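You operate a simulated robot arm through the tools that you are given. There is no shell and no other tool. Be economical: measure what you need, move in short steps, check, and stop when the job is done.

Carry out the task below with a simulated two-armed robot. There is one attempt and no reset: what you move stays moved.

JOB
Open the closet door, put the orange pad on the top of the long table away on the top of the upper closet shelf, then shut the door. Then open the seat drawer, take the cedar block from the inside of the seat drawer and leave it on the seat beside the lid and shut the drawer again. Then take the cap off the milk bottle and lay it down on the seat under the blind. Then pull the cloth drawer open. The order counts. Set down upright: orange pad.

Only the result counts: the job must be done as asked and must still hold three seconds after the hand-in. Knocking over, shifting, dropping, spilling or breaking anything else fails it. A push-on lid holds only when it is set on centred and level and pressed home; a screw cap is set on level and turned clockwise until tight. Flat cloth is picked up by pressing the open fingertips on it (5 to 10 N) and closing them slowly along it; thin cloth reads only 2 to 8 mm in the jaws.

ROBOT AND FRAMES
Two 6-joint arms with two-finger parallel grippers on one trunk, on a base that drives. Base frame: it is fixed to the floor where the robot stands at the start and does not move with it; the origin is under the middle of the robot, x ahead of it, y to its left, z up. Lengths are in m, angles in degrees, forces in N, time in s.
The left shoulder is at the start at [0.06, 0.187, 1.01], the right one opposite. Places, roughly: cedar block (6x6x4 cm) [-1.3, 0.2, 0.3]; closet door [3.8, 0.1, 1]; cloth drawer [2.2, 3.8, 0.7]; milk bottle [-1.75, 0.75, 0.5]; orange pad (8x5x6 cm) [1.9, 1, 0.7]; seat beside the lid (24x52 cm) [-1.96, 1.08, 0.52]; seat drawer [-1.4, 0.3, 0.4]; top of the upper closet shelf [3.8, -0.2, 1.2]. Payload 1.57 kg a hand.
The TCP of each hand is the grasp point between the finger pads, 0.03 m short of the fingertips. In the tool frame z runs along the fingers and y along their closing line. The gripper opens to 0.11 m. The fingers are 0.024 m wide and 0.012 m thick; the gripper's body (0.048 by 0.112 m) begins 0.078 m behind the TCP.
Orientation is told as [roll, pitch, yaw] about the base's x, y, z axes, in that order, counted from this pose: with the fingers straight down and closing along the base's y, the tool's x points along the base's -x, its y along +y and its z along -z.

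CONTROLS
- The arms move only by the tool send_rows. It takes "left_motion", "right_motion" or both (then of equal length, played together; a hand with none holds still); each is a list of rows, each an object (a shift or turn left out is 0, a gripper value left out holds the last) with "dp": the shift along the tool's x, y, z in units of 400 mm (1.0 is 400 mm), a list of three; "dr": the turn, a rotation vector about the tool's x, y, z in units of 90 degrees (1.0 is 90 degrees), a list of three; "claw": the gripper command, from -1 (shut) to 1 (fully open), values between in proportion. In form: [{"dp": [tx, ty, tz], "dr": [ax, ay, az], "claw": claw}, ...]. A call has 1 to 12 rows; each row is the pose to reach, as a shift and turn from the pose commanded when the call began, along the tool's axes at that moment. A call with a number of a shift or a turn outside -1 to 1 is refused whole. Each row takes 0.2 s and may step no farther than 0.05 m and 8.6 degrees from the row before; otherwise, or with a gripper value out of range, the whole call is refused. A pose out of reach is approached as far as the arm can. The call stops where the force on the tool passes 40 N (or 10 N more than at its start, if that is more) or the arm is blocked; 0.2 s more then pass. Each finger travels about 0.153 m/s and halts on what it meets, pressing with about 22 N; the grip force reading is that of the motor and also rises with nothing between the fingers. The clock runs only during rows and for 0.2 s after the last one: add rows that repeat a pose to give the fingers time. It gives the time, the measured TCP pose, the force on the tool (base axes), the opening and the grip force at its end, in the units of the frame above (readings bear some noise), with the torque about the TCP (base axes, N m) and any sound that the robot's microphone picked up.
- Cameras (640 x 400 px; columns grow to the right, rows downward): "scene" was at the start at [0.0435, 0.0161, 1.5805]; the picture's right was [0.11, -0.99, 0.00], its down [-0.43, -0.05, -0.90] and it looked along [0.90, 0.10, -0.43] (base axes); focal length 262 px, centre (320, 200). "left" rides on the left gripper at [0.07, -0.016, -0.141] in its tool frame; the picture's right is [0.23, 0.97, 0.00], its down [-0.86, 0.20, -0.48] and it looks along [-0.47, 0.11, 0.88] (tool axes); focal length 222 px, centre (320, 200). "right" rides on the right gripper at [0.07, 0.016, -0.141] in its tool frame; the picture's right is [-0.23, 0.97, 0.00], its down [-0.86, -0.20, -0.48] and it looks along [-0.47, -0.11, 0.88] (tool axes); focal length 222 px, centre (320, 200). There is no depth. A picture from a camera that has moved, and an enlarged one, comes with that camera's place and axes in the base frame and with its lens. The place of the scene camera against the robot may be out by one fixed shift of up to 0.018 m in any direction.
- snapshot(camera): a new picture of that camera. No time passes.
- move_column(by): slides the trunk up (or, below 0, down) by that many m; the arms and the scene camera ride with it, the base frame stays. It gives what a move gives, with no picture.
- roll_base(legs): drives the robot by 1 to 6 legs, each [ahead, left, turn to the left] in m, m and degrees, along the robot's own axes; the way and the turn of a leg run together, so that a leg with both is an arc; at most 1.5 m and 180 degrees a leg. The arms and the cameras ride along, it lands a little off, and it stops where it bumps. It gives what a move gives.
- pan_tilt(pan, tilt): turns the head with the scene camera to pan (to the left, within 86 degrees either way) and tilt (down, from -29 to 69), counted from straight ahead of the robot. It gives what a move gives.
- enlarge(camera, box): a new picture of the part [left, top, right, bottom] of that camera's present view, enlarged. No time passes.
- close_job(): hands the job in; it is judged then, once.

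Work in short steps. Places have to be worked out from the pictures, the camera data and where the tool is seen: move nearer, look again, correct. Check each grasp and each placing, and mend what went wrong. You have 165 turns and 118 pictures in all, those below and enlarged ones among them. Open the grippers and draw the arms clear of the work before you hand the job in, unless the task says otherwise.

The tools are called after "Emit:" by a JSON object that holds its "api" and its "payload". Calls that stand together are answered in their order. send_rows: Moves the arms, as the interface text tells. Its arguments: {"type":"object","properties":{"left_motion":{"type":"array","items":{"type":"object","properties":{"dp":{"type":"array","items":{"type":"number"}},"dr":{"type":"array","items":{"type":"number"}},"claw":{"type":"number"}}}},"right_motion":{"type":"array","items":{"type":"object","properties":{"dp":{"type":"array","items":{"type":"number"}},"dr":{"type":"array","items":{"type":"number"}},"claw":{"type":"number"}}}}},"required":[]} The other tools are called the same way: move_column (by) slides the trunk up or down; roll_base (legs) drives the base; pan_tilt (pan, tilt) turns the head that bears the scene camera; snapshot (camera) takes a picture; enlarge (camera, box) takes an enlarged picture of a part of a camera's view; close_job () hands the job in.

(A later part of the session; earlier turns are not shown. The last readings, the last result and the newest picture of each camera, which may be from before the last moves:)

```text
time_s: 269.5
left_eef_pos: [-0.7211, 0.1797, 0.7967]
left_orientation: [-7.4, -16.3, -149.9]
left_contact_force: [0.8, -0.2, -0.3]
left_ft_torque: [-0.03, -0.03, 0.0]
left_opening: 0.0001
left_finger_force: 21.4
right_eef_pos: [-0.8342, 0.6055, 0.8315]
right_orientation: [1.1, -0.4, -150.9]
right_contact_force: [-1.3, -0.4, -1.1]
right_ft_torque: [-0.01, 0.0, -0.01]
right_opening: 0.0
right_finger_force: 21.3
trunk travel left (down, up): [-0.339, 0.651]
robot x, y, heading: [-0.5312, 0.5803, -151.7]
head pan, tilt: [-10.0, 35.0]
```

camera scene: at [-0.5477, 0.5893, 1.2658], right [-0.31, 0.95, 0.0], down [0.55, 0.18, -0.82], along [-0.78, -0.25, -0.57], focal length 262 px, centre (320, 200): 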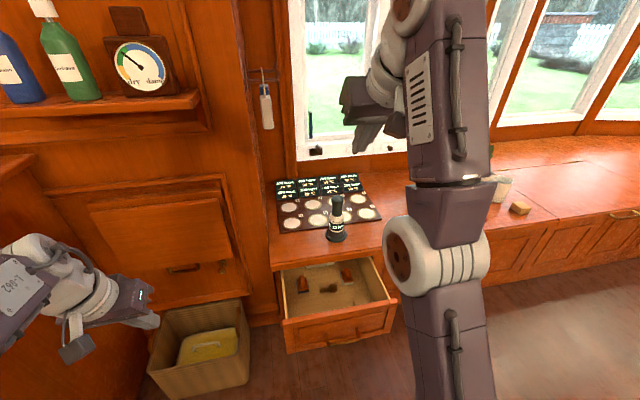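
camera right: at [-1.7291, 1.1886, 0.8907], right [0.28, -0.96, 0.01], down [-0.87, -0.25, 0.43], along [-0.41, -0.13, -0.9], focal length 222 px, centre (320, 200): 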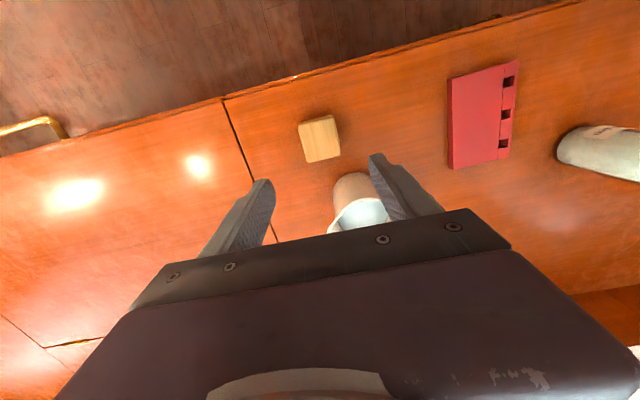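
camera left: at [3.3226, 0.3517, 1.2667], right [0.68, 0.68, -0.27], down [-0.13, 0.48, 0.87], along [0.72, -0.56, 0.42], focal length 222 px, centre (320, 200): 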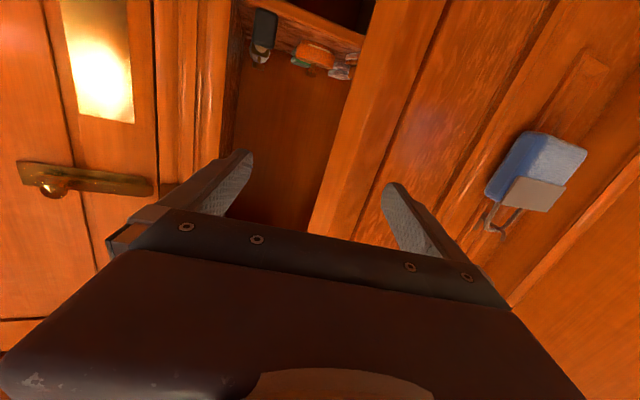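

Unlocked. I extend to f≈0.39 and lower 0.11 with the arm, then lower the trunk so the closed fingers stand just in front of the drawer handle.

Emit:
{"api": "send_rows", "payload": {"right_motion": [{"dp": [-0.08, 0, 0.05]}, {"dp": [-0.16, 0, 0.1]}, {"dp": [-0.24, 0, 0.16]}, {"dp": [-0.3, 0, 0.22]}, {"dp": [-0.3, 0, 0.27]}]}}

Emit:
{"api": "move_column", "payload": {"by": -0.33}}

Emit:
{"api": "snapshot", "payload": {"camera": "right"}}

```text
time_s: 270.7
left_eef_pos: [-0.7229, 0.1789, 0.7963]
left_orientation: [-7.5, -16.5, -149.9]
left_contact_force: [0.2, 0.1, -0.3]
left_ft_torque: [-0.02, 0.0, 0.02]
left_opening: 0.0001
left_finger_force: 20.9
right_eef_pos: [-0.9363, 0.544, 0.7246]
right_orientation: [1.1, -0.6, -150.8]
right_contact_force: [-0.1, 1.2, 0.2]
right_ft_torque: [-0.02, 0.04, 0.0]
right_opening: 0.0001
right_finger_force: 21.2
trunk travel left (down, up): [-0.339, 0.651]
robot x, y, heading: [-0.5304, 0.5833, -151.8]
head pan, tilt: [-10.0, 35.0]
```

```text
time_s: 273.9
left_eef_pos: [-0.7231, 0.1786, 0.4672]
left_orientation: [-7.4, -16.4, -149.9]
left_contact_force: [-0.3, 0.0, -1.2]
left_ft_torque: [-0.01, 0.0, 0.02]
left_opening: 0.0
left_finger_force: 21.4
right_eef_pos: [-0.9363, 0.5432, 0.3959]
right_orientation: [1.0, -0.6, -150.8]
right_contact_force: [-0.6, 1.1, -1.0]
right_ft_torque: [0.02, 0.0, 0.01]
right_opening: 0.0001
right_finger_force: 21.3
trunk travel left (down, up): [-0.009, 0.981]
robot x, y, heading: [-0.5261, 0.5826, -152.0]
head pan, tilt: [-10.0, 35.0]
```

```text
19 pictures are left
camera right: at [-0.8675, 0.5658, 0.534], right [0.28, -0.96, 0.02], down [-0.84, -0.23, 0.48], along [-0.46, -0.15, -0.88], focal length 222 px, centre (320, 200)
```

right: 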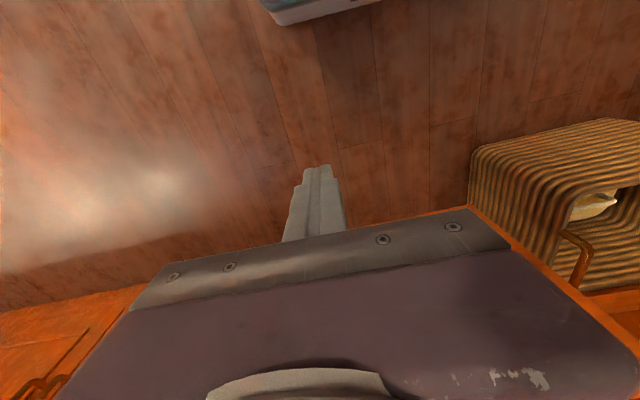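

Fingers are in front of the handle. I lower 1.5 cm more and push the drawer shut.

Emit:
{"api": "send_rows", "payload": {"right_motion": [{"dp": [0, 0, 0.03]}, {"dp": [0, 0, 0.055]}]}}

Emit:
{"api": "roll_base", "payload": {"legs": [[0.15, 0, 0], [0.2, 0, 0]]}}

Emit:
{"api": "snapshot", "payload": {"camera": "scene"}}

```text
time_s: 274.5
left_eef_pos: [-0.7226, 0.1787, 0.467]
left_orientation: [-7.5, -16.4, -149.9]
left_contact_force: [-0.9, -0.1, 0.2]
left_ft_torque: [-0.05, 0.0, -0.02]
left_opening: 0.0
left_finger_force: 21.2
right_eef_pos: [-0.9357, 0.5435, 0.3724]
right_orientation: [1.1, -0.5, -150.8]
right_contact_force: [0.4, 0.2, 1.1]
right_ft_torque: [0.02, 0.01, 0.01]
right_opening: 0.0001
right_finger_force: 21.5
trunk travel left (down, up): [-0.009, 0.981]
robot x, y, heading: [-0.528, 0.5834, -151.6]
head pan, tilt: [-10.0, 35.0]
```

```text
time_s: 276.9
left_eef_pos: [-0.9909, 0.0352, 0.4662]
left_orientation: [-7.4, -16.4, -150.0]
left_contact_force: [-0.2, 0.1, -0.3]
left_ft_torque: [-0.03, 0.0, 0.0]
left_opening: 0.0
left_finger_force: 21.2
right_eef_pos: [-1.1976, 0.4039, 0.3728]
right_orientation: [1.0, 0.8, -150.5]
right_contact_force: [6.0, 3.5, 3.1]
right_ft_torque: [-0.5, 0.8, 0.1]
right_opening: 0.0
right_finger_force: 21.1
trunk travel left (down, up): [-0.009, 0.981]
robot x, y, heading: [-0.7981, 0.4387, -152.0]
head pan, tilt: [-10.0, 35.0]
stopped in leg 2: the force on the tool passed its limit (the readings are from after the stop); the commanded pose is now the measured one
```

```text
18 pictures are left
camera scene: at [-0.8153, 0.4466, 0.9356], right [-0.31, 0.95, 0.0], down [0.54, 0.18, -0.82], along [-0.78, -0.25, -0.57], focal length 262 px, centre (320, 200)
```

scene: 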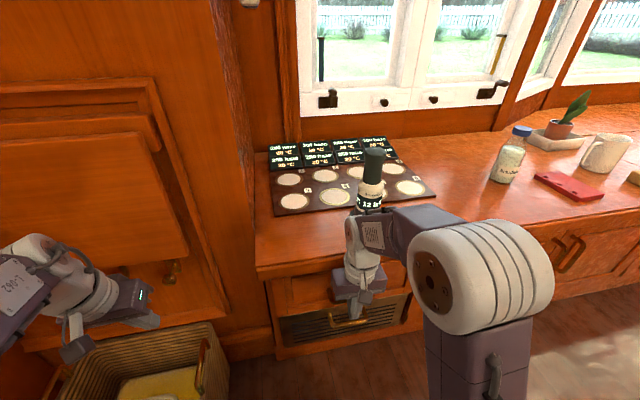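

The drawer is (nearly) shut. One more push to make sure.

Emit:
{"api": "roll_base", "payload": {"legs": [[0.03, 0, 0]]}}

Emit:
{"api": "enlarge", "payload": {"camera": "scene", "box": [240, 230, 432, 350]}}

```text
time_s: 277.6
left_eef_pos: [-0.9966, 0.0336, 0.4664]
left_orientation: [-7.5, -16.4, -150.0]
left_contact_force: [0.7, -0.3, 0.7]
left_ft_torque: [-0.01, 0.0, -0.02]
left_opening: 0.0
left_finger_force: 21.1
right_eef_pos: [-1.1972, 0.4045, 0.3717]
right_orientation: [1.1, 1.7, -150.4]
right_contact_force: [-0.2, -0.4, -0.4]
right_ft_torque: [-0.05, 0.03, 0.01]
right_opening: 0.0
right_finger_force: 21.2
trunk travel left (down, up): [-0.009, 0.981]
robot x, y, heading: [-0.8017, 0.4374, -151.9]
head pan, tilt: [-10.0, 35.0]
stopped in leg 1: the force on the tool passed its limit (the readings are from after the stop); the commanded pose is now the measured one
```

```text
3.33 times, centred on (336, 290) of scene
camera zoom: at [-0.8205, 0.4439, 0.9356], right [-0.31, 0.95, 0.0], down [0.55, 0.18, -0.82], along [-0.78, -0.25, -0.57], focal length 875 px, centre (267, -100)
```

zoom: 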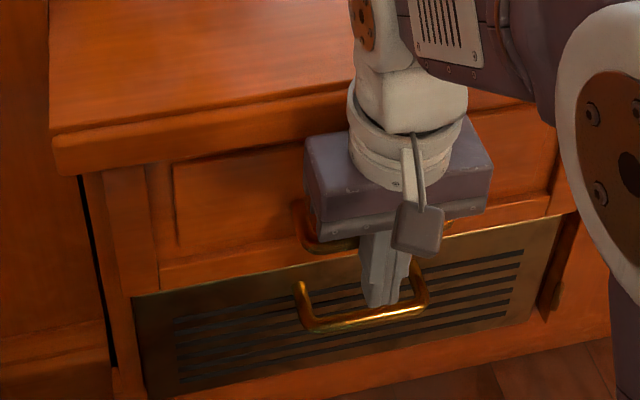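

Drawer shut. Next the milk bottle: base at about (-1.658, 0.771), top z≈0.68. I back off, raise the trunk and set the left arm (to hold the bottle body) turned inwards 25° and at 45° tilt.

Emit:
{"api": "roll_base", "payload": {"legs": [[-0.28, 0, 0]]}}

Emit:
{"api": "move_column", "payload": {"by": 0.4}}

Emit:
{"api": "send_rows", "payload": {"left_motion": [{"dr": [0, 0, 0.09], "claw": 1}, {"dr": [0, 0, 0.18], "claw": 1}, {"dr": [0, 0, 0.28], "claw": 1}], "right_motion": [{"dp": [0, 0.08, 0], "claw": 0}, {"dp": [0, 0.16, 0], "claw": 0.2}, {"dp": [0, 0.24, 0], "claw": 0.2}]}}

Emit:
{"api": "send_rows", "payload": {"left_motion": [{"dp": [-0.08, -0.04, 0], "dr": [0, -0.08, 0]}, {"dp": [-0.16, -0.08, 0], "dr": [0, -0.16, 0]}, {"dp": [-0.24, -0.12, 0], "dr": [0, -0.24, 0]}, {"dp": [-0.32, -0.16, 0], "dr": [0, -0.32, 0]}]}}

```text
time_s: 279.6
left_eef_pos: [-0.7466, 0.1662, 0.4663]
left_orientation: [-7.4, -16.3, -150.0]
left_contact_force: [0.3, -0.4, 0.8]
left_ft_torque: [0.0, -0.01, -0.01]
left_opening: 0.0
left_finger_force: 21.6
right_eef_pos: [-0.947, 0.5386, 0.3711]
right_orientation: [1.0, 1.7, -150.4]
right_contact_force: [0.2, 0.4, 0.6]
right_ft_torque: [-0.02, 0.0, 0.01]
right_opening: 0.0
right_finger_force: 21.3
trunk travel left (down, up): [-0.009, 0.981]
robot x, y, heading: [-0.5532, 0.5706, -151.9]
head pan, tilt: [-10.0, 35.0]
```

```text
time_s: 283.4
left_eef_pos: [-0.7447, 0.1675, 0.8657]
left_orientation: [-7.3, -16.5, -149.9]
left_contact_force: [1.3, -0.3, -0.5]
left_ft_torque: [-0.01, 0.03, 0.02]
left_opening: 0.0001
left_finger_force: 21.3
right_eef_pos: [-0.947, 0.5386, 0.7707]
right_orientation: [1.0, 1.7, -150.3]
right_contact_force: [0.3, 0.4, 0.4]
right_ft_torque: [0.0, 0.03, 0.0]
right_opening: 0.0001
right_finger_force: 20.9
trunk travel left (down, up): [-0.409, 0.581]
robot x, y, heading: [-0.5502, 0.5733, -151.9]
head pan, tilt: [-10.0, 35.0]
```

```text
refused: row 3 steps farther than a row can; nothing moved
```

```text
time_s: 284.4
left_eef_pos: [-0.8828, 0.1621, 0.9093]
left_orientation: [-10.1, -44.9, -144.9]
left_contact_force: [0.2, 0.3, -0.6]
left_ft_torque: [0.02, -0.03, 0.02]
left_opening: 0.0
left_finger_force: 21.5
right_eef_pos: [-0.9483, 0.537, 0.7709]
right_orientation: [0.9, 1.8, -150.4]
right_contact_force: [0.2, 0.6, -0.8]
right_ft_torque: [0.01, -0.01, -0.03]
right_opening: 0.0002
right_finger_force: 21.7
trunk travel left (down, up): [-0.409, 0.581]
robot x, y, heading: [-0.5472, 0.5713, -152.1]
head pan, tilt: [-10.0, 35.0]
```

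One call was refused (step too big); the other tilted the left arm. Now I turn it inward about the vertical with smaller steps and shift both hands inward.

Emit:
{"api": "send_rows", "payload": {"left_motion": [{"dp": [0, -0.08, 0], "dr": [0.05, 0, 0.05], "claw": 0}, {"dp": [0, -0.16, 0], "dr": [0.1, 0, 0.1], "claw": 1}, {"dp": [0, -0.24, 0], "dr": [0.15, 0, 0.15], "claw": 1}, {"dp": [0, -0.32, 0], "dr": [0.2, 0, 0.2], "claw": 1}], "right_motion": [{"dp": [0, 0.08, -0.05], "claw": 0}, {"dp": [0, 0.16, -0.1], "claw": 0.2}, {"dp": [0, 0.24, -0.15], "claw": 0.2}, {"dp": [0, 0.28, -0.2], "claw": 0.2}]}}

```text
time_s: 285.4
left_eef_pos: [-0.9416, 0.2734, 0.9263]
left_orientation: [-9.3, -48.0, -170.8]
left_contact_force: [0.4, 0.6, 0.0]
left_ft_torque: [-0.01, 0.01, 0.04]
left_opening: 0.11
left_finger_force: 0.1
right_eef_pos: [-0.8949, 0.4393, 0.8513]
right_orientation: [1.0, 1.8, -150.4]
right_contact_force: [0.5, -0.1, -0.3]
right_ft_torque: [0.04, -0.03, -0.03]
right_opening: 0.066
right_finger_force: 0.0
trunk travel left (down, up): [-0.409, 0.581]
robot x, y, heading: [-0.5502, 0.572, -152.1]
head pan, tilt: [-10.0, 35.0]
```

Both hands moved inward fine. I shift the left a bit more inward and raise the right hand 0.2 so it stays above the cap height.

Emit:
{"api": "send_rows", "payload": {"left_motion": [{"dp": [-0.008, -0.033, 0.014]}, {"dp": [-0.016, -0.067, 0.029]}, {"dp": [-0.024, -0.1, 0.043]}, {"dp": [-0.032, -0.134, 0.058]}, {"dp": [-0.032, -0.134, 0.058]}], "right_motion": [{"dp": [0, 0, -0.1]}, {"dp": [0, 0, -0.2]}, {"dp": [0, 0, -0.3]}, {"dp": [0, 0, -0.4]}, {"dp": [0, 0, -0.5]}]}}

```text
time_s: 286.6
left_eef_pos: [-0.9687, 0.3256, 0.9266]
left_orientation: [-9.4, -47.9, -170.6]
left_contact_force: [0.4, -0.2, -0.6]
left_ft_torque: [-0.01, 0.0, 0.05]
left_opening: 0.1098
left_finger_force: 0.0
right_eef_pos: [-0.8962, 0.4485, 1.0328]
right_orientation: [1.0, 1.8, -150.3]
right_contact_force: [-0.7, 0.2, -0.2]
right_ft_torque: [0.0, 0.02, 0.02]
right_opening: 0.0661
right_finger_force: 0.1
right hand out of reach, approached as far as the arm can: row 5
trunk travel left (down, up): [-0.409, 0.581]
robot x, y, heading: [-0.5481, 0.5683, -151.9]
head pan, tilt: [-10.0, 35.0]
```

Now drive: right 0.65 along the bench, then ahead so the left hand stands ~13 cm before the bottle, still high.

Emit:
{"api": "roll_base", "payload": {"legs": [[0, -0.65, 0], [0.29, 0, 0]]}}

Emit:
{"api": "move_column", "payload": {"by": -0.2}}

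Emit:
{"api": "snapshot", "payload": {"camera": "left"}}

```text
time_s: 291.9
left_eef_pos: [-1.5276, 0.7566, 0.9261]
left_orientation: [-9.5, -47.9, -170.5]
left_contact_force: [0.5, 0.3, 0.5]
left_ft_torque: [0.02, 0.01, 0.01]
left_opening: 0.11
left_finger_force: 0.1
right_eef_pos: [-1.456, 0.8788, 1.0322]
right_orientation: [1.1, 1.8, -150.2]
right_contact_force: [-0.4, 0.0, 0.2]
right_ft_torque: [0.03, -0.04, 0.01]
right_opening: 0.0659
right_finger_force: 0.1
trunk travel left (down, up): [-0.409, 0.581]
robot x, y, heading: [-1.1114, 0.9981, -151.9]
head pan, tilt: [-10.0, 35.0]
```

```text
time_s: 294.0
left_eef_pos: [-1.5273, 0.7565, 0.7265]
left_orientation: [-9.5, -48.0, -170.6]
left_contact_force: [-0.5, 0.5, -0.3]
left_ft_torque: [0.0, 0.0, 0.0]
left_opening: 0.11
left_finger_force: 0.0
right_eef_pos: [-1.4557, 0.878, 0.8327]
right_orientation: [1.0, 1.7, -150.3]
right_contact_force: [-0.3, 0.0, -0.6]
right_ft_torque: [-0.02, 0.03, 0.0]
right_opening: 0.0658
right_finger_force: 0.0
trunk travel left (down, up): [-0.209, 0.781]
robot x, y, heading: [-1.1089, 1.0006, -151.7]
head pan, tilt: [-10.0, 35.0]
```

```text
16 pictures are left
camera left: at [-1.3769, 0.7751, 0.7699], right [0.19, -0.94, -0.28], down [-0.2, -0.31, 0.93], along [-0.96, -0.12, -0.25], focal length 222 px, centre (320, 200)
```

left: 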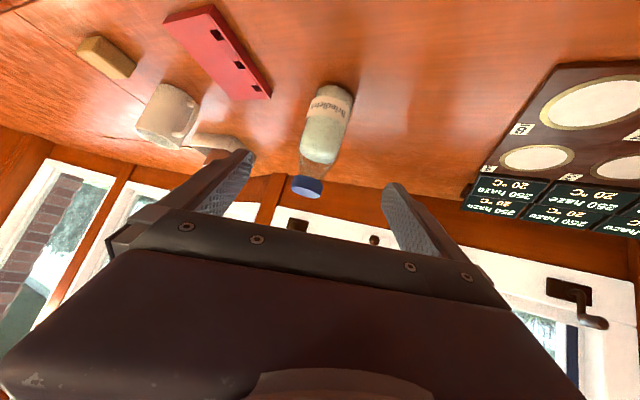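

Bottle axis at about (-1.67, 0.762). I lower to z≈0.585 and advance straight so the left jaws straddle the bottle body.

Emit:
{"api": "move_column", "payload": {"by": -0.14}}

Emit:
{"api": "roll_base", "payload": {"legs": [[0.115, -0.068, 0]]}}

Emit:
{"api": "snapshot", "payload": {"camera": "left"}}

```text
time_s: 295.7
left_eef_pos: [-1.5285, 0.7563, 0.5874]
left_orientation: [-9.4, -47.9, -170.6]
left_contact_force: [0.0, 0.8, 0.0]
left_ft_torque: [0.01, -0.03, 0.05]
left_opening: 0.1101
left_finger_force: 0.0
right_eef_pos: [-1.4556, 0.8799, 0.6927]
right_orientation: [1.1, 1.5, -150.3]
right_contact_force: [-0.1, -0.1, 0.5]
right_ft_torque: [0.0, 0.01, 0.01]
right_opening: 0.066
right_finger_force: 0.0
trunk travel left (down, up): [-0.069, 0.921]
robot x, y, heading: [-1.1108, 1.0021, -152.0]
head pan, tilt: [-10.0, 35.0]
```

```text
time_s: 297.0
left_eef_pos: [-1.6623, 0.7609, 0.5854]
left_orientation: [-9.4, -48.0, -170.6]
left_contact_force: [0.1, -0.5, 0.2]
left_ft_torque: [-0.04, 0.0, 0.02]
left_opening: 0.1101
left_finger_force: 0.1
right_eef_pos: [-1.589, 0.8843, 0.6932]
right_orientation: [1.1, 1.6, -150.3]
right_contact_force: [1.3, 0.4, 0.0]
right_ft_torque: [-0.02, 0.0, -0.02]
right_opening: 0.066
right_finger_force: 0.1
trunk travel left (down, up): [-0.069, 0.921]
robot x, y, heading: [-1.2498, 1.0072, -152.1]
head pan, tilt: [-10.0, 35.0]
```

```text
15 pictures are left
camera left: at [-1.5113, 0.78, 0.6298], right [0.19, -0.94, -0.28], down [-0.2, -0.31, 0.93], along [-0.96, -0.12, -0.25], focal length 222 px, centre (320, 200)
```

left: 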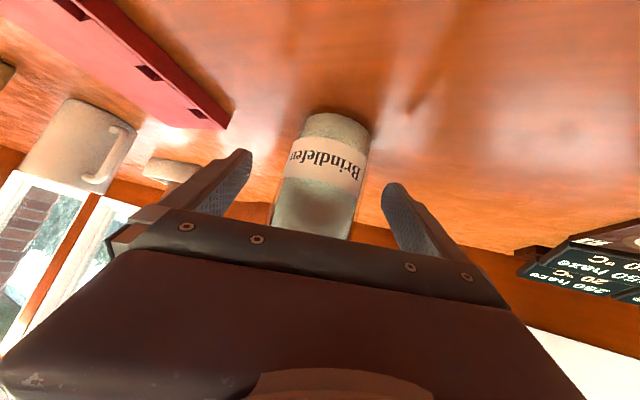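

The bottle is between the jaws. I close the left gripper gently on it after a 1 cm nudge forward.

Emit:
{"api": "roll_base", "payload": {"legs": [[0.011, -0.006, 0]]}}

Emit:
{"api": "send_rows", "payload": {"left_motion": [{"claw": 0.6}, {"claw": 0.3}, {"claw": 0}, {"claw": -0.4}, {"claw": -1}, {"claw": -1}]}}

```text
time_s: 297.8
left_eef_pos: [-1.676, 0.763, 0.5862]
left_orientation: [-9.4, -48.0, -170.5]
left_contact_force: [-0.5, 0.2, -0.5]
left_ft_torque: [-0.04, 0.01, 0.01]
left_opening: 0.11
left_finger_force: 0.1
right_eef_pos: [-1.601, 0.8838, 0.6936]
right_orientation: [1.1, 1.6, -150.2]
right_contact_force: [-0.5, 0.0, -0.5]
right_ft_torque: [-0.01, -0.02, -0.01]
right_opening: 0.0661
right_finger_force: 0.0
trunk travel left (down, up): [-0.069, 0.921]
robot x, y, heading: [-1.2572, 1.0033, -152.0]
head pan, tilt: [-10.0, 35.0]
```

```text
time_s: 299.1
left_eef_pos: [-1.675, 0.7615, 0.5869]
left_orientation: [-9.4, -47.9, -170.6]
left_contact_force: [-0.2, -3.5, 3.5]
left_ft_torque: [-0.41, 0.05, -0.01]
left_opening: 0.0672
left_finger_force: 21.6
right_eef_pos: [-1.6018, 0.8836, 0.6925]
right_orientation: [1.0, 1.6, -150.3]
right_contact_force: [0.0, 0.0, 1.3]
right_ft_torque: [0.03, -0.01, 0.0]
right_opening: 0.0659
right_finger_force: 0.1
trunk travel left (down, up): [-0.069, 0.921]
robot x, y, heading: [-1.2531, 1.0047, -151.7]
head pan, tilt: [-10.0, 35.0]
```

Bottle held (67 mm). Now I bring the right hand up and over the cap, then look.

Emit:
{"api": "send_rows", "payload": {"right_motion": [{"dp": [0, 0, -0.08]}, {"dp": [0, 0, -0.13]}, {"dp": [-0.06, 0.036, -0.13]}, {"dp": [-0.12, 0.07, -0.13]}, {"dp": [-0.18, 0.106, -0.13]}, {"dp": [-0.24, 0.142, -0.13]}, {"dp": [-0.3, 0.178, -0.13]}]}}

Emit:
{"api": "snapshot", "payload": {"camera": "right"}}

```text
time_s: 300.5
left_eef_pos: [-1.6749, 0.7597, 0.5865]
left_orientation: [-9.2, -48.2, -170.2]
left_contact_force: [10.9, -16.4, 5.9]
left_ft_torque: [1.26, 0.84, -1.48]
left_opening: 0.0661
left_finger_force: 22.2
right_eef_pos: [-1.6174, 0.8507, 0.6724]
right_orientation: [0.6, 1.9, -150.6]
right_contact_force: [-9.4, 14.9, -1.1]
right_ft_torque: [-0.07, -0.02, -0.26]
right_opening: 0.0499
right_finger_force: 0.0
right hand out of reach, approached as far as the arm can: row 1, 2, 3, 4, 5, 6
trunk travel left (down, up): [-0.069, 0.921]
robot x, y, heading: [-1.2569, 1.0081, -152.0]
head pan, tilt: [-10.0, 35.0]
stopped in row 6 (right hand): the force on the tool passed its limit (the readings are from after the stop); the commanded pose is now the measured one
```

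```text
14 pictures are left
camera right: at [-1.5537, 0.868, 0.8147], right [0.28, -0.96, 0.0], down [-0.86, -0.25, 0.45], along [-0.43, -0.13, -0.89], focal length 222 px, centre (320, 200)
```

right: 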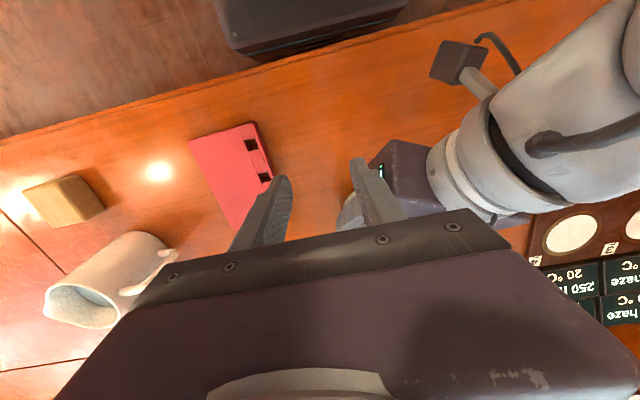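

The right hand couldn't rise and bumped the left gripper. I back it right, extend forward beside the bottle, then raise.

Emit:
{"api": "send_rows", "payload": {"right_motion": [{"dp": [0, -0.08, 0], "claw": 0.2}, {"dp": [0, -0.14, 0], "claw": 0.2}, {"dp": [-0.08, -0.14, 0]}, {"dp": [-0.16, -0.14, 0]}, {"dp": [-0.22, -0.14, -0.06]}, {"dp": [-0.26, -0.14, -0.14]}, {"dp": [-0.28, -0.14, -0.22]}]}}

```text
time_s: 302.1
left_eef_pos: [-1.6753, 0.76, 0.5867]
left_orientation: [-9.3, -48.1, -170.2]
left_contact_force: [0.0, 3.5, 11.2]
left_ft_torque: [-0.15, 0.22, -0.09]
left_opening: 0.066
left_finger_force: 21.8
right_eef_pos: [-1.6889, 0.886, 0.6558]
right_orientation: [0.9, 1.7, -150.2]
right_contact_force: [-0.3, -0.1, -0.2]
right_ft_torque: [0.0, 0.03, -0.01]
right_opening: 0.0662
right_finger_force: 0.0
right hand out of reach, approached as far as the arm can: row 3, 4, 5, 6, 7
trunk travel left (down, up): [-0.069, 0.921]
robot x, y, heading: [-1.2555, 1.0078, -152.0]
head pan, tilt: [-10.0, 35.0]
```

The right arm is at its upper limit here, so I release the bottle, raise the trunk 0.1, lower the left hand 0.1 and re-grip.

Emit:
{"api": "send_rows", "payload": {"left_motion": [{"claw": 0.6}, {"claw": 1}, {"claw": 1}]}}

Emit:
{"api": "move_column", "payload": {"by": 0.1}}

Emit:
{"api": "send_rows", "payload": {"left_motion": [{"dp": [0.062, 0.009, 0.055]}, {"dp": [0.124, 0.018, 0.11]}, {"dp": [0.186, 0.027, 0.165]}]}}

Emit:
{"api": "snapshot", "payload": {"camera": "left"}}

```text
time_s: 302.9
left_eef_pos: [-1.6758, 0.7598, 0.585]
left_orientation: [-9.4, -48.0, -170.1]
left_contact_force: [0.1, 0.7, -0.7]
left_ft_torque: [0.02, -0.01, 0.0]
left_opening: 0.11
left_finger_force: 0.0
right_eef_pos: [-1.6889, 0.8857, 0.6554]
right_orientation: [1.0, 1.8, -150.3]
right_contact_force: [-0.4, -0.3, 0.4]
right_ft_torque: [-0.02, -0.02, 0.01]
right_opening: 0.0661
right_finger_force: 0.0
trunk travel left (down, up): [-0.069, 0.921]
robot x, y, heading: [-1.2556, 1.0061, -151.7]
head pan, tilt: [-10.0, 35.0]
```

```text
time_s: 304.2
left_eef_pos: [-1.6761, 0.7604, 0.6856]
left_orientation: [-9.3, -48.0, -170.2]
left_contact_force: [1.1, 0.0, -0.2]
left_ft_torque: [-0.01, 0.02, -0.01]
left_opening: 0.1101
left_finger_force: 0.1
right_eef_pos: [-1.6897, 0.886, 0.7544]
right_orientation: [0.9, 1.8, -150.3]
right_contact_force: [1.3, -0.6, -0.3]
right_ft_torque: [-0.05, 0.0, 0.0]
right_opening: 0.0661
right_finger_force: 0.0
trunk travel left (down, up): [-0.169, 0.821]
robot x, y, heading: [-1.2581, 1.0047, -152.3]
head pan, tilt: [-10.0, 35.0]
```

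```text
time_s: 305.0
left_eef_pos: [-1.6749, 0.7591, 0.5858]
left_orientation: [-9.3, -47.9, -170.2]
left_contact_force: [0.1, 0.8, 0.3]
left_ft_torque: [0.02, -0.01, 0.03]
left_opening: 0.11
left_finger_force: 0.1
right_eef_pos: [-1.6894, 0.8855, 0.7545]
right_orientation: [0.8, 1.8, -150.3]
right_contact_force: [-1.0, -0.9, 0.5]
right_ft_torque: [-0.02, -0.01, -0.03]
right_opening: 0.0662
right_finger_force: 0.1
trunk travel left (down, up): [-0.169, 0.821]
robot x, y, heading: [-1.2591, 1.0093, -152.0]
head pan, tilt: [-10.0, 35.0]
```

```text
13 pictures are left
camera left: at [-1.5241, 0.7787, 0.6292], right [0.2, -0.94, -0.27], down [-0.2, -0.31, 0.93], along [-0.96, -0.13, -0.25], focal length 222 px, centre (320, 200)
```

left: 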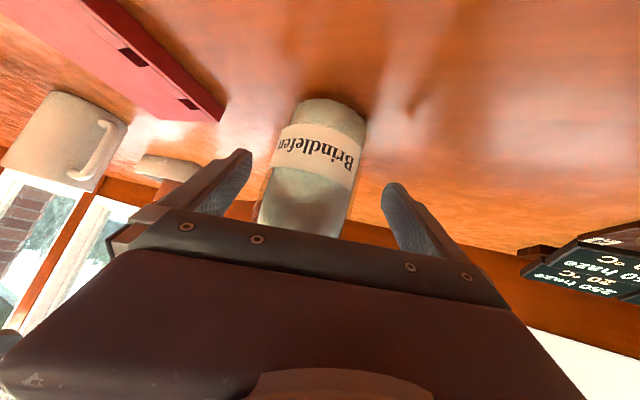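

Re-grip the bottle, then move the right hand over toward the cap partially and look.

Emit:
{"api": "send_rows", "payload": {"left_motion": [{"claw": 0.6}, {"claw": 0.3}, {"claw": -0.3}, {"claw": -1}, {"claw": -1}, {"claw": -1}], "right_motion": [{"dp": [0, 0.05, -0.02]}, {"dp": [0, 0.1, -0.02]}, {"dp": [0, 0.15, -0.02]}, {"dp": [0, 0.2, -0.02]}, {"dp": [0, 0.2, -0.02]}, {"dp": [0, 0.2, -0.02]}]}}

Emit:
{"api": "snapshot", "payload": {"camera": "right"}}

```text
time_s: 306.4
left_eef_pos: [-1.6758, 0.7592, 0.5869]
left_orientation: [-9.4, -48.1, -170.1]
left_contact_force: [-0.4, -3.2, 5.3]
left_ft_torque: [-0.5, 0.06, -0.03]
left_opening: 0.0676
left_finger_force: 21.9
right_eef_pos: [-1.6431, 0.8291, 0.7486]
right_orientation: [1.0, 1.7, -150.3]
right_contact_force: [-0.1, -0.1, -1.4]
right_ft_torque: [-0.03, -0.02, -0.01]
right_opening: 0.0659
right_finger_force: 0.1
right hand out of reach, approached as far as the arm can: row 1, 2, 3, 4, 5, 6
trunk travel left (down, up): [-0.169, 0.821]
robot x, y, heading: [-1.2564, 1.0061, -152.2]
head pan, tilt: [-10.0, 35.0]
```

```text
12 pictures are left
camera right: at [-1.5785, 0.8483, 0.8907], right [0.28, -0.96, 0.01], down [-0.86, -0.25, 0.45], along [-0.43, -0.14, -0.89], focal length 222 px, centre (320, 200)
```

right: 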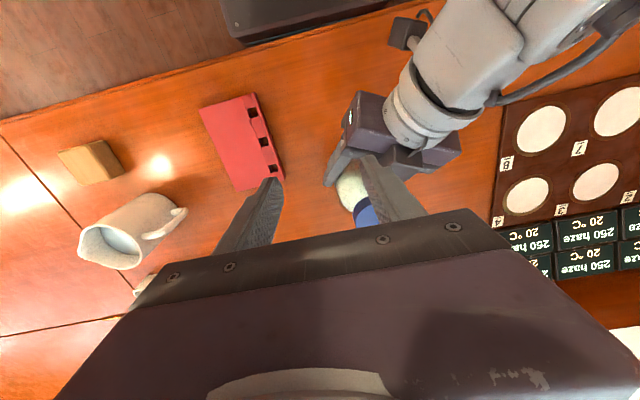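

Cap centre ≈ (-1.685, 0.757, 0.67). I move the right hand forward 7 cm, then left 4 cm above it, and check.

Emit:
{"api": "send_rows", "payload": {"right_motion": [{"dp": [-0.06, 0, -0.02]}, {"dp": [-0.12, 0, -0.03]}, {"dp": [-0.18, 0, -0.03]}, {"dp": [-0.18, 0.05, -0.03]}, {"dp": [-0.18, 0.105, -0.03]}]}}

Emit:
{"api": "snapshot", "payload": {"camera": "right"}}

```text
time_s: 307.6
left_eef_pos: [-1.6757, 0.7601, 0.5868]
left_orientation: [-9.3, -48.1, -170.1]
left_contact_force: [1.5, -2.6, 6.4]
left_ft_torque: [-0.39, -0.06, 0.05]
left_opening: 0.067
left_finger_force: 22.5
right_eef_pos: [-1.6587, 0.8073, 0.7214]
right_orientation: [0.8, 1.7, -150.3]
right_contact_force: [0.0, -0.3, -0.3]
right_ft_torque: [-0.02, 0.01, -0.02]
right_opening: 0.066
right_finger_force: 0.0
right hand out of reach, approached as far as the arm can: row 1, 2, 3, 4, 5
trunk travel left (down, up): [-0.169, 0.821]
robot x, y, heading: [-1.2577, 1.0071, -151.8]
head pan, tilt: [-10.0, 35.0]
```

```text
11 pictures are left
camera right: at [-1.5955, 0.8265, 0.8631], right [0.28, -0.96, 0.01], down [-0.86, -0.25, 0.45], along [-0.43, -0.14, -0.89], focal length 222 px, centre (320, 200)
```

right: 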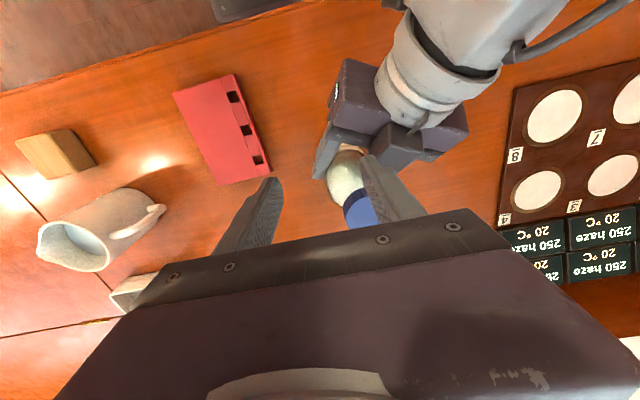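

It's at the outer reach limit for a vertical tool. Tilting the tool ~20° brings the wrist nearer; I tilt and then move over the cap.

Emit:
{"api": "send_rows", "payload": {"right_motion": [{"dp": [0, 0, -0.03], "dr": [0, -0.09, 0]}, {"dp": [0, 0, -0.05], "dr": [0, -0.18, 0]}, {"dp": [-0.03, 0, -0.07], "dr": [0, -0.26, 0]}, {"dp": [-0.07, 0.02, -0.07], "dr": [0, -0.26, 0]}, {"dp": [-0.11, 0.05, -0.07], "dr": [0, -0.26, 0]}, {"dp": [-0.11, 0.077, -0.07], "dr": [0, -0.26, 0]}]}}

Emit:
{"api": "snapshot", "payload": {"camera": "right"}}

```text
time_s: 309.0
left_eef_pos: [-1.6755, 0.7585, 0.5862]
left_orientation: [-9.3, -48.1, -170.2]
left_contact_force: [1.6, -1.9, 5.3]
left_ft_torque: [-0.37, 0.01, 0.1]
left_opening: 0.0666
left_finger_force: 22.0
right_eef_pos: [-1.6839, 0.7583, 0.7489]
right_orientation: [1.0, -21.7, -150.7]
right_contact_force: [-0.7, -0.7, -0.3]
right_ft_torque: [-0.03, 0.0, -0.03]
right_opening: 0.0659
right_finger_force: 0.0
trunk travel left (down, up): [-0.169, 0.821]
robot x, y, heading: [-1.2548, 1.0057, -152.0]
head pan, tilt: [-10.0, 35.0]
```

```text
10 pictures are left
camera right: at [-1.5752, 0.8037, 0.8533], right [0.3, -0.95, 0.1], down [-0.64, -0.12, 0.76], along [-0.71, -0.29, -0.65], focal length 222 px, centre (320, 200)
```

right: 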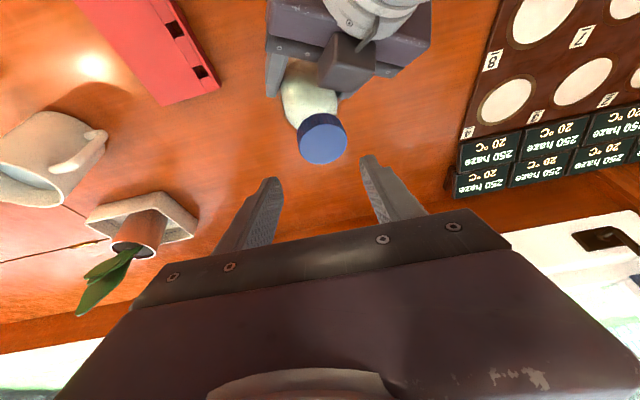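

The right hand is now exactly above the cap (top ≈ (-1.685, 0.75, 0.682)). I descend so the pads are at cap height and close on it.

Emit:
{"api": "send_rows", "payload": {"right_motion": [{"dp": [0.017, 0.009, 0.043]}, {"dp": [0.035, 0.018, 0.086]}, {"dp": [0.052, 0.018, 0.128]}, {"dp": [0.07, 0.018, 0.171]}]}}

Emit:
{"api": "send_rows", "payload": {"right_motion": [{"claw": -0.1}, {"claw": -0.4}, {"claw": -1}, {"claw": -1}, {"claw": -1}]}}

```text
time_s: 310.0
left_eef_pos: [-1.6752, 0.7586, 0.5878]
left_orientation: [-9.4, -48.2, -170.2]
left_contact_force: [1.5, -1.6, 5.2]
left_ft_torque: [-0.34, 0.04, 0.04]
left_opening: 0.0664
left_finger_force: 22.0
right_eef_pos: [-1.6793, 0.7523, 0.6746]
right_orientation: [1.0, -21.7, -150.6]
right_contact_force: [0.0, 0.2, 0.0]
right_ft_torque: [-0.01, 0.0, -0.01]
right_opening: 0.0662
right_finger_force: 0.0
trunk travel left (down, up): [-0.169, 0.821]
robot x, y, heading: [-1.2539, 1.0055, -151.9]
head pan, tilt: [-10.0, 35.0]
```

```text
time_s: 311.2
left_eef_pos: [-1.6751, 0.7587, 0.5864]
left_orientation: [-9.3, -47.9, -170.1]
left_contact_force: [8.4, -25.9, 1.5]
left_ft_torque: [0.32, 0.56, 0.22]
left_opening: 0.0664
left_finger_force: 21.8
right_eef_pos: [-1.6799, 0.7536, 0.6762]
right_orientation: [0.6, -21.7, -150.6]
right_contact_force: [-10.7, 25.1, 10.2]
right_ft_torque: [1.5, 0.55, -0.12]
right_opening: 0.0568
right_finger_force: 22.3
trunk travel left (down, up): [-0.169, 0.821]
robot x, y, heading: [-1.2525, 1.0099, -152.1]
head pan, tilt: [-10.0, 35.0]
```

The tips met the bottle's shoulder (57 mm). I open, raise 3 cm and close on the cap only.

Emit:
{"api": "send_rows", "payload": {"right_motion": [{"claw": 0.2}, {"claw": 0.2}, {"dp": [-0.014, 0, -0.035]}, {"dp": [-0.026, 0.005, -0.066]}]}}

Emit:
{"api": "send_rows", "payload": {"right_motion": [{"claw": -0.1}, {"claw": -0.4}, {"claw": -1}, {"claw": -1}, {"claw": -1}]}}

Emit:
{"api": "snapshot", "payload": {"camera": "right"}}

```text
time_s: 312.2
left_eef_pos: [-1.6755, 0.7602, 0.587]
left_orientation: [-9.4, -48.1, -170.1]
left_contact_force: [-1.0, 2.2, 1.8]
left_ft_torque: [-0.03, -0.02, 0.0]
left_opening: 0.0665
left_finger_force: 21.6
right_eef_pos: [-1.6781, 0.7517, 0.7009]
right_orientation: [1.0, -21.6, -150.8]
right_contact_force: [-1.5, 0.8, 0.5]
right_ft_torque: [-0.01, 0.02, -0.04]
right_opening: 0.0658
right_finger_force: 0.0
trunk travel left (down, up): [-0.169, 0.821]
robot x, y, heading: [-1.2557, 1.01, -152.2]
head pan, tilt: [-10.0, 35.0]
```

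```text
time_s: 313.4
left_eef_pos: [-1.6767, 0.7595, 0.5871]
left_orientation: [-9.3, -48.0, -170.2]
left_contact_force: [1.5, -3.2, 2.2]
left_ft_torque: [0.02, 0.09, -0.17]
left_opening: 0.0665
left_finger_force: 21.8
right_eef_pos: [-1.6795, 0.7515, 0.7028]
right_orientation: [0.9, -21.6, -150.7]
right_contact_force: [-2.7, 3.1, -0.4]
right_ft_torque: [0.34, 0.17, 0.14]
right_opening: 0.0484
right_finger_force: 23.0
trunk travel left (down, up): [-0.169, 0.821]
robot x, y, heading: [-1.2591, 1.0079, -151.7]
head pan, tilt: [-10.0, 35.0]
```

```text
9 pictures are left
camera right: at [-1.5701, 0.796, 0.8067], right [0.3, -0.95, 0.1], down [-0.64, -0.12, 0.76], along [-0.71, -0.29, -0.65], focal length 222 px, centre (320, 200)
```

right: 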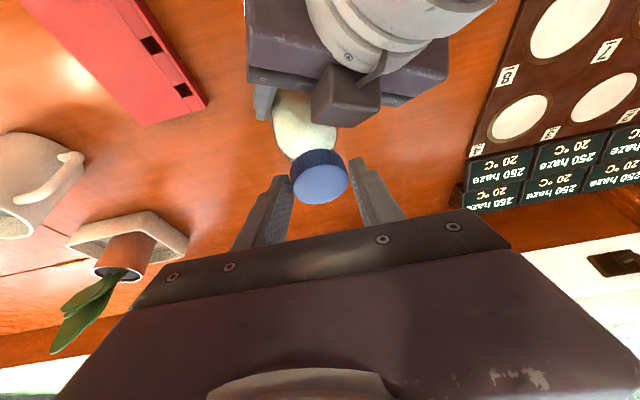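

The jaws hold the ribbed cap (48 mm). It looks like a screw cap, so I turn it counter-clockwise about the vertical, keeping it centred.

Emit:
{"api": "send_rows", "payload": {"right_motion": [{"dp": [0, -0.003, 0], "dr": [-0.033, 0, -0.083]}, {"dp": [-0.001, -0.006, 0], "dr": [-0.066, 0, -0.166]}, {"dp": [-0.002, -0.01, 0], "dr": [-0.1, 0, -0.25]}, {"dp": [-0.004, -0.013, -0.001], "dr": [-0.133, 0, -0.333]}, {"dp": [-0.007, -0.015, -0.002], "dr": [-0.166, 0, -0.416]}, {"dp": [-0.01, -0.017, -0.004], "dr": [-0.2, 0, -0.5]}]}}

```text
time_s: 314.8
left_eef_pos: [-1.6759, 0.7608, 0.5868]
left_orientation: [-9.4, -48.1, -170.2]
left_contact_force: [-7.9, 8.9, 3.0]
left_ft_torque: [-0.85, -0.49, -0.1]
left_opening: 0.0666
left_finger_force: 21.7
right_eef_pos: [-1.6853, 0.754, 0.7054]
right_orientation: [0.9, -22.2, -102.1]
right_contact_force: [9.2, -8.6, -5.5]
right_ft_torque: [-0.22, -0.47, 0.02]
right_opening: 0.0478
right_finger_force: 22.0
trunk travel left (down, up): [-0.169, 0.821]
robot x, y, heading: [-1.2578, 1.0057, -151.9]
head pan, tilt: [-10.0, 35.0]
```

It rotated 48° easily. I try lifting 3 cm to see whether the cap comes off.

Emit:
{"api": "send_rows", "payload": {"right_motion": [{"dp": [-0.005, 0, -0.012]}, {"dp": [-0.01, 0, -0.025]}, {"dp": [-0.019, 0, -0.047]}, {"dp": [-0.028, 0, -0.07]}]}}

```text
time_s: 315.8
left_eef_pos: [-1.6754, 0.7593, 0.5868]
left_orientation: [-9.4, -48.1, -170.2]
left_contact_force: [0.6, 4.1, 17.3]
left_ft_torque: [-0.72, 0.18, -0.04]
left_opening: 0.0677
left_finger_force: 22.0
right_eef_pos: [-1.6854, 0.756, 0.7351]
right_orientation: [0.8, -22.3, -102.2]
right_contact_force: [-0.2, -4.4, -19.9]
right_ft_torque: [-0.04, 0.07, 0.0]
right_opening: 0.048
right_finger_force: 22.0
trunk travel left (down, up): [-0.169, 0.821]
robot x, y, heading: [-1.2563, 1.0036, -151.8]
head pan, tilt: [-10.0, 35.0]
```

Both hands feel ~20 N: the cap is still threaded. I lower back and keep turning counter-clockwise another ~50°.

Emit:
{"api": "send_rows", "payload": {"right_motion": [{"dp": [0.01, 0, 0.025]}, {"dp": [0.019, 0, 0.047]}, {"dp": [0.026, 0, 0.066]}]}}

Emit:
{"api": "send_rows", "payload": {"right_motion": [{"dp": [0, -0.003, 0], "dr": [-0.033, 0, -0.083]}, {"dp": [-0.002, -0.006, -0.001], "dr": [-0.066, 0, -0.166]}, {"dp": [-0.003, -0.01, -0.002], "dr": [-0.1, 0, -0.25]}, {"dp": [-0.005, -0.013, -0.003], "dr": [-0.133, 0, -0.333]}, {"dp": [-0.008, -0.015, -0.004], "dr": [-0.166, 0, -0.416]}, {"dp": [-0.011, -0.017, -0.006], "dr": [-0.2, 0, -0.5]}, {"dp": [-0.013, -0.018, -0.007], "dr": [-0.22, 0, -0.56]}]}}

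```text
time_s: 316.6
left_eef_pos: [-1.6749, 0.7595, 0.5855]
left_orientation: [-9.3, -47.9, -170.3]
left_contact_force: [2.5, 8.3, -16.2]
left_ft_torque: [-0.76, -0.2, -0.09]
left_opening: 0.0667
left_finger_force: 22.2
right_eef_pos: [-1.6857, 0.7544, 0.7087]
right_orientation: [0.7, -22.5, -102.0]
right_contact_force: [-1.3, -7.5, 13.7]
right_ft_torque: [-0.21, 0.37, 0.0]
right_opening: 0.0478
right_finger_force: 21.3
trunk travel left (down, up): [-0.169, 0.821]
robot x, y, heading: [-1.2592, 1.0061, -151.9]
head pan, tilt: [-10.0, 35.0]
```

```text
time_s: 318.2
left_eef_pos: [-1.6735, 0.7613, 0.5856]
left_orientation: [-9.3, -47.9, -170.3]
left_contact_force: [13.0, 28.0, -13.5]
left_ft_torque: [-1.49, 0.33, -0.04]
left_opening: 0.0715
left_finger_force: 22.4
right_eef_pos: [-1.6817, 0.7697, 0.7024]
right_orientation: [-1.0, -22.7, -47.3]
right_contact_force: [-11.8, -21.6, 23.7]
right_ft_torque: [-0.93, 0.46, -0.2]
right_opening: 0.0479
right_finger_force: 22.1
right hand out of reach, approached as far as the arm can: row 6, 7
trunk travel left (down, up): [-0.169, 0.821]
robot x, y, heading: [-1.2577, 1.0081, -151.9]
head pan, tilt: [-10.0, 35.0]
```

103° turned. Try lifting again and check the forces.

Emit:
{"api": "send_rows", "payload": {"right_motion": [{"dp": [-0.01, 0, -0.025]}, {"dp": [-0.019, 0, -0.047]}, {"dp": [-0.028, 0, -0.07]}, {"dp": [-0.035, 0, -0.09]}]}}

Emit:
{"api": "snapshot", "payload": {"camera": "right"}}

```text
time_s: 319.2
left_eef_pos: [-1.676, 0.7586, 0.5875]
left_orientation: [-9.4, -48.2, -170.1]
left_contact_force: [3.6, 13.9, 15.3]
left_ft_torque: [-1.49, 0.39, 0.16]
left_opening: 0.0785
left_finger_force: 22.0
right_eef_pos: [-1.6712, 0.7844, 0.7242]
right_orientation: [-0.1, -22.6, -47.7]
right_contact_force: [-3.1, -13.7, -18.3]
right_ft_torque: [0.05, 0.1, -0.17]
right_opening: 0.047
right_finger_force: 22.2
right hand out of reach, approached as far as the arm can: row 1, 2, 3, 4
trunk travel left (down, up): [-0.169, 0.821]
robot x, y, heading: [-1.2569, 1.0082, -152.1]
head pan, tilt: [-10.0, 35.0]
```

```text
8 pictures are left
camera right: at [-1.7387, 0.882, 0.827], right [0.86, 0.5, 0.08], down [0.26, -0.58, 0.77], along [0.43, -0.64, -0.63], focal length 222 px, centre (320, 200)
```

right: 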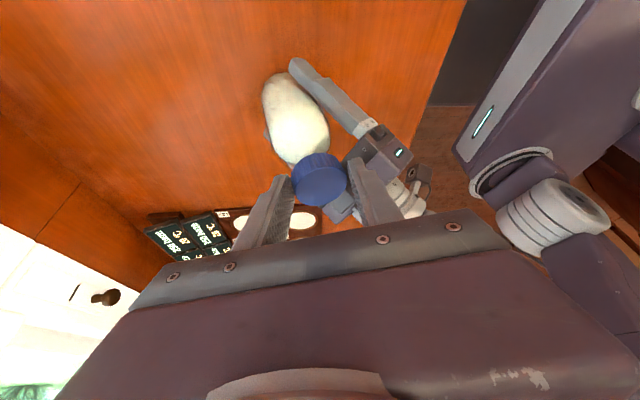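

The bottle has been lifted and tilted between the hands. I open the left hand so the bottle hangs from the cap, move it back over its spot and lower it to the seat.

Emit:
{"api": "send_rows", "payload": {"left_motion": [{"claw": 0.7}, {"claw": 1}, {"claw": 1}, {"claw": 1}, {"claw": 1}, {"claw": 1}], "right_motion": [{}, {}, {}, {"dp": [-0.004, -0.03, 0.005]}, {"dp": [-0.008, -0.06, 0.01]}, {"dp": [-0.009, -0.078, 0.01]}]}}

Emit:
{"api": "snapshot", "payload": {"camera": "scene"}}

```text
time_s: 320.6
left_eef_pos: [-1.6753, 0.7591, 0.5859]
left_orientation: [-9.5, -48.1, -170.2]
left_contact_force: [0.7, 0.1, 0.1]
left_ft_torque: [-0.03, 0.0, -0.03]
left_opening: 0.1099
left_finger_force: 0.1
right_eef_pos: [-1.674, 0.7771, 0.7147]
right_orientation: [-0.3, -22.5, -47.6]
right_contact_force: [0.9, -0.7, -2.6]
right_ft_torque: [0.03, 0.0, -0.03]
right_opening: 0.0468
right_finger_force: 21.7
right hand out of reach, approached as far as the arm can: row 4, 5, 6
trunk travel left (down, up): [-0.169, 0.821]
robot x, y, heading: [-1.2593, 1.0053, -152.1]
head pan, tilt: [-10.0, 35.0]
```

```text
7 pictures are left
camera scene: at [-1.2762, 1.0134, 1.0958], right [-0.31, 0.95, 0.0], down [0.55, 0.18, -0.82], along [-0.78, -0.25, -0.57], focal length 262 px, centre (320, 200)
```

scene: 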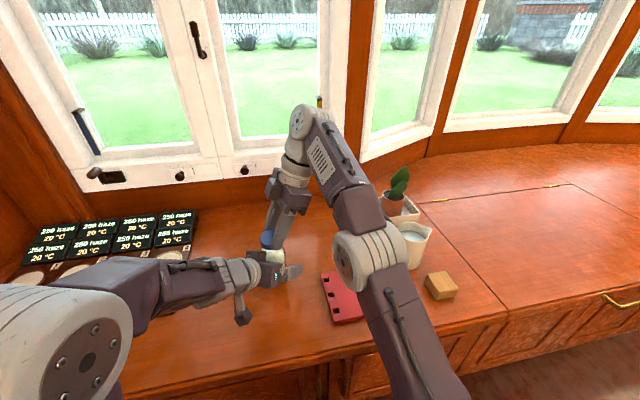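

The bottle hangs from the right hand (2.6 N). I lower gently until it stands on the seat.

Emit:
{"api": "send_rows", "payload": {"right_motion": [{"dp": [0.005, 0, 0.012]}, {"dp": [0.01, 0, 0.024]}, {"dp": [0.015, 0, 0.036]}, {"dp": [0.018, 0, 0.043]}, {"dp": [0.021, 0, 0.05]}, {"dp": [0.021, 0, 0.05]}]}}

```text
time_s: 322.0
left_eef_pos: [-1.6742, 0.76, 0.5872]
left_orientation: [-9.3, -48.2, -170.2]
left_contact_force: [1.5, -0.4, 0.3]
left_ft_torque: [0.01, 0.16, -0.03]
left_opening: 0.11
left_finger_force: 0.1
right_eef_pos: [-1.6732, 0.7762, 0.6954]
right_orientation: [-0.5, -22.5, -47.5]
right_contact_force: [-3.8, -2.4, 29.7]
right_ft_torque: [-0.62, 0.22, -0.02]
right_opening: 0.0465
right_finger_force: 22.2
trunk travel left (down, up): [-0.169, 0.821]
robot x, y, heading: [-1.2579, 1.0014, -152.1]
head pan, tilt: [-10.0, 35.0]
```

Standing. I ease off, align and close the left hand on the body, then open the right hand and rotate it back clockwise for another turn.

Emit:
{"api": "send_rows", "payload": {"left_motion": [{"dp": [0, -0.02, 0], "claw": 0.6}, {"dp": [0, -0.02, 0], "claw": 0.3}, {"dp": [0, -0.02, 0], "claw": -0.2}, {"dp": [0, -0.02, 0], "claw": -1}, {"dp": [0, -0.02, 0], "claw": -1}, {"dp": [0, -0.02, 0], "claw": -1}], "right_motion": [{"dp": [-0.003, 0, -0.007]}, {"dp": [-0.003, 0, -0.007]}, {"dp": [-0.003, 0, -0.007]}, {"dp": [-0.003, 0, -0.007]}, {"dp": [-0.003, 0, -0.007]}, {"dp": [-0.003, 0, -0.007]}]}}

Emit:
{"api": "send_rows", "payload": {"right_motion": [{"claw": 0.0}, {"claw": 0.3}, {"dp": [-0.01, 0, -0.03], "claw": 0.3}, {"dp": [-0.02, 0, -0.06], "dr": [0.033, 0, 0.083]}, {"dp": [-0.025, 0, -0.08], "dr": [0.066, 0, 0.166]}, {"dp": [-0.025, 0, -0.08], "dr": [0.1, 0, 0.25]}, {"dp": [-0.025, 0, -0.08], "dr": [0.133, 0, 0.333]}, {"dp": [-0.025, 0, -0.08], "dr": [0.166, 0, 0.416]}, {"dp": [-0.025, 0, -0.08], "dr": [0.2, 0, 0.5]}, {"dp": [-0.025, 0, -0.08], "dr": [0.233, 0, 0.583]}, {"dp": [-0.025, 0, -0.08], "dr": [0.266, 0, 0.666]}, {"dp": [-0.025, 0, -0.08], "dr": [0.3, 0, 0.75]}]}}

```text
time_s: 323.4
left_eef_pos: [-1.676, 0.7675, 0.5881]
left_orientation: [-9.4, -48.2, -170.2]
left_contact_force: [6.7, 0.5, 10.3]
left_ft_torque: [-0.21, 0.14, -0.22]
left_opening: 0.071
left_finger_force: 22.1
right_eef_pos: [-1.6768, 0.7763, 0.6949]
right_orientation: [-0.2, -22.5, -47.6]
right_contact_force: [-5.6, -1.3, -13.0]
right_ft_torque: [0.14, 0.47, 0.18]
right_opening: 0.0469
right_finger_force: 21.6
trunk travel left (down, up): [-0.169, 0.821]
robot x, y, heading: [-1.2581, 1.0082, -152.1]
head pan, tilt: [-10.0, 35.0]
```

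```text
time_s: 326.0
left_eef_pos: [-1.6763, 0.7674, 0.5881]
left_orientation: [-9.3, -48.0, -170.2]
left_contact_force: [0.8, 0.3, 0.7]
left_ft_torque: [0.0, 0.02, -0.02]
left_opening: 0.0673
left_finger_force: 22.0
right_eef_pos: [-1.6776, 0.7779, 0.7284]
right_orientation: [0.7, -22.3, -120.8]
right_contact_force: [0.7, -0.4, 0.3]
right_ft_torque: [0.0, 0.01, -0.02]
right_opening: 0.0714
right_finger_force: 0.0
trunk travel left (down, up): [-0.169, 0.821]
robot x, y, heading: [-1.2565, 1.0043, -152.0]
head pan, tilt: [-10.0, 35.0]
```

The bottle is upright in the left hand. I rotate the right hand further back to about -190° yaw and look to align with the cap.

Emit:
{"api": "send_rows", "payload": {"right_motion": [{"dr": [0.033, 0, 0.083]}, {"dr": [0.066, 0, 0.166]}, {"dr": [0.1, 0, 0.25]}, {"dr": [0.133, 0, 0.333]}, {"dr": [0.166, 0, 0.416]}, {"dr": [0.2, 0, 0.5]}, {"dr": [0.233, 0, 0.583]}, {"dr": [0.266, 0, 0.666]}]}}

Emit:
{"api": "snapshot", "payload": {"camera": "right"}}

```text
time_s: 327.8
left_eef_pos: [-1.6761, 0.7677, 0.5866]
left_orientation: [-9.4, -48.1, -170.2]
left_contact_force: [-0.7, 0.1, -0.2]
left_ft_torque: [-0.01, 0.01, 0.01]
left_opening: 0.0677
left_finger_force: 22.4
right_eef_pos: [-1.6763, 0.7783, 0.7302]
right_orientation: [0.8, -21.6, 174.7]
right_contact_force: [0.3, -0.8, 0.9]
right_ft_torque: [0.02, 0.04, 0.0]
right_opening: 0.0715
right_finger_force: 0.0
trunk travel left (down, up): [-0.169, 0.821]
robot x, y, heading: [-1.2574, 1.0082, -151.8]
head pan, tilt: [-10.0, 35.0]
```

```text
6 pictures are left
camera right: at [-1.5618, 0.7525, 0.8346], right [-0.3, -0.95, 0.1], down [-0.6, 0.26, 0.76], along [-0.74, 0.17, -0.65], focal length 222 px, centre (320, 200)
```

right: 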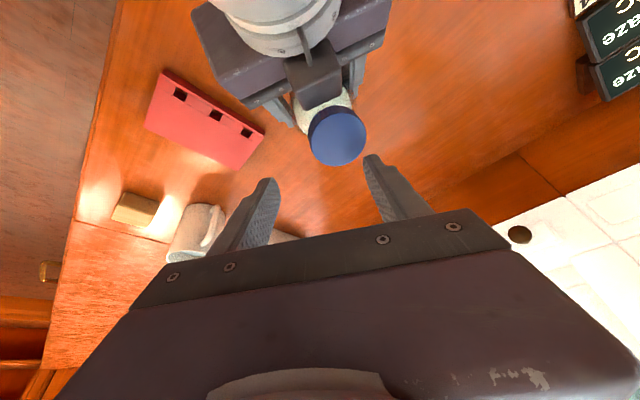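

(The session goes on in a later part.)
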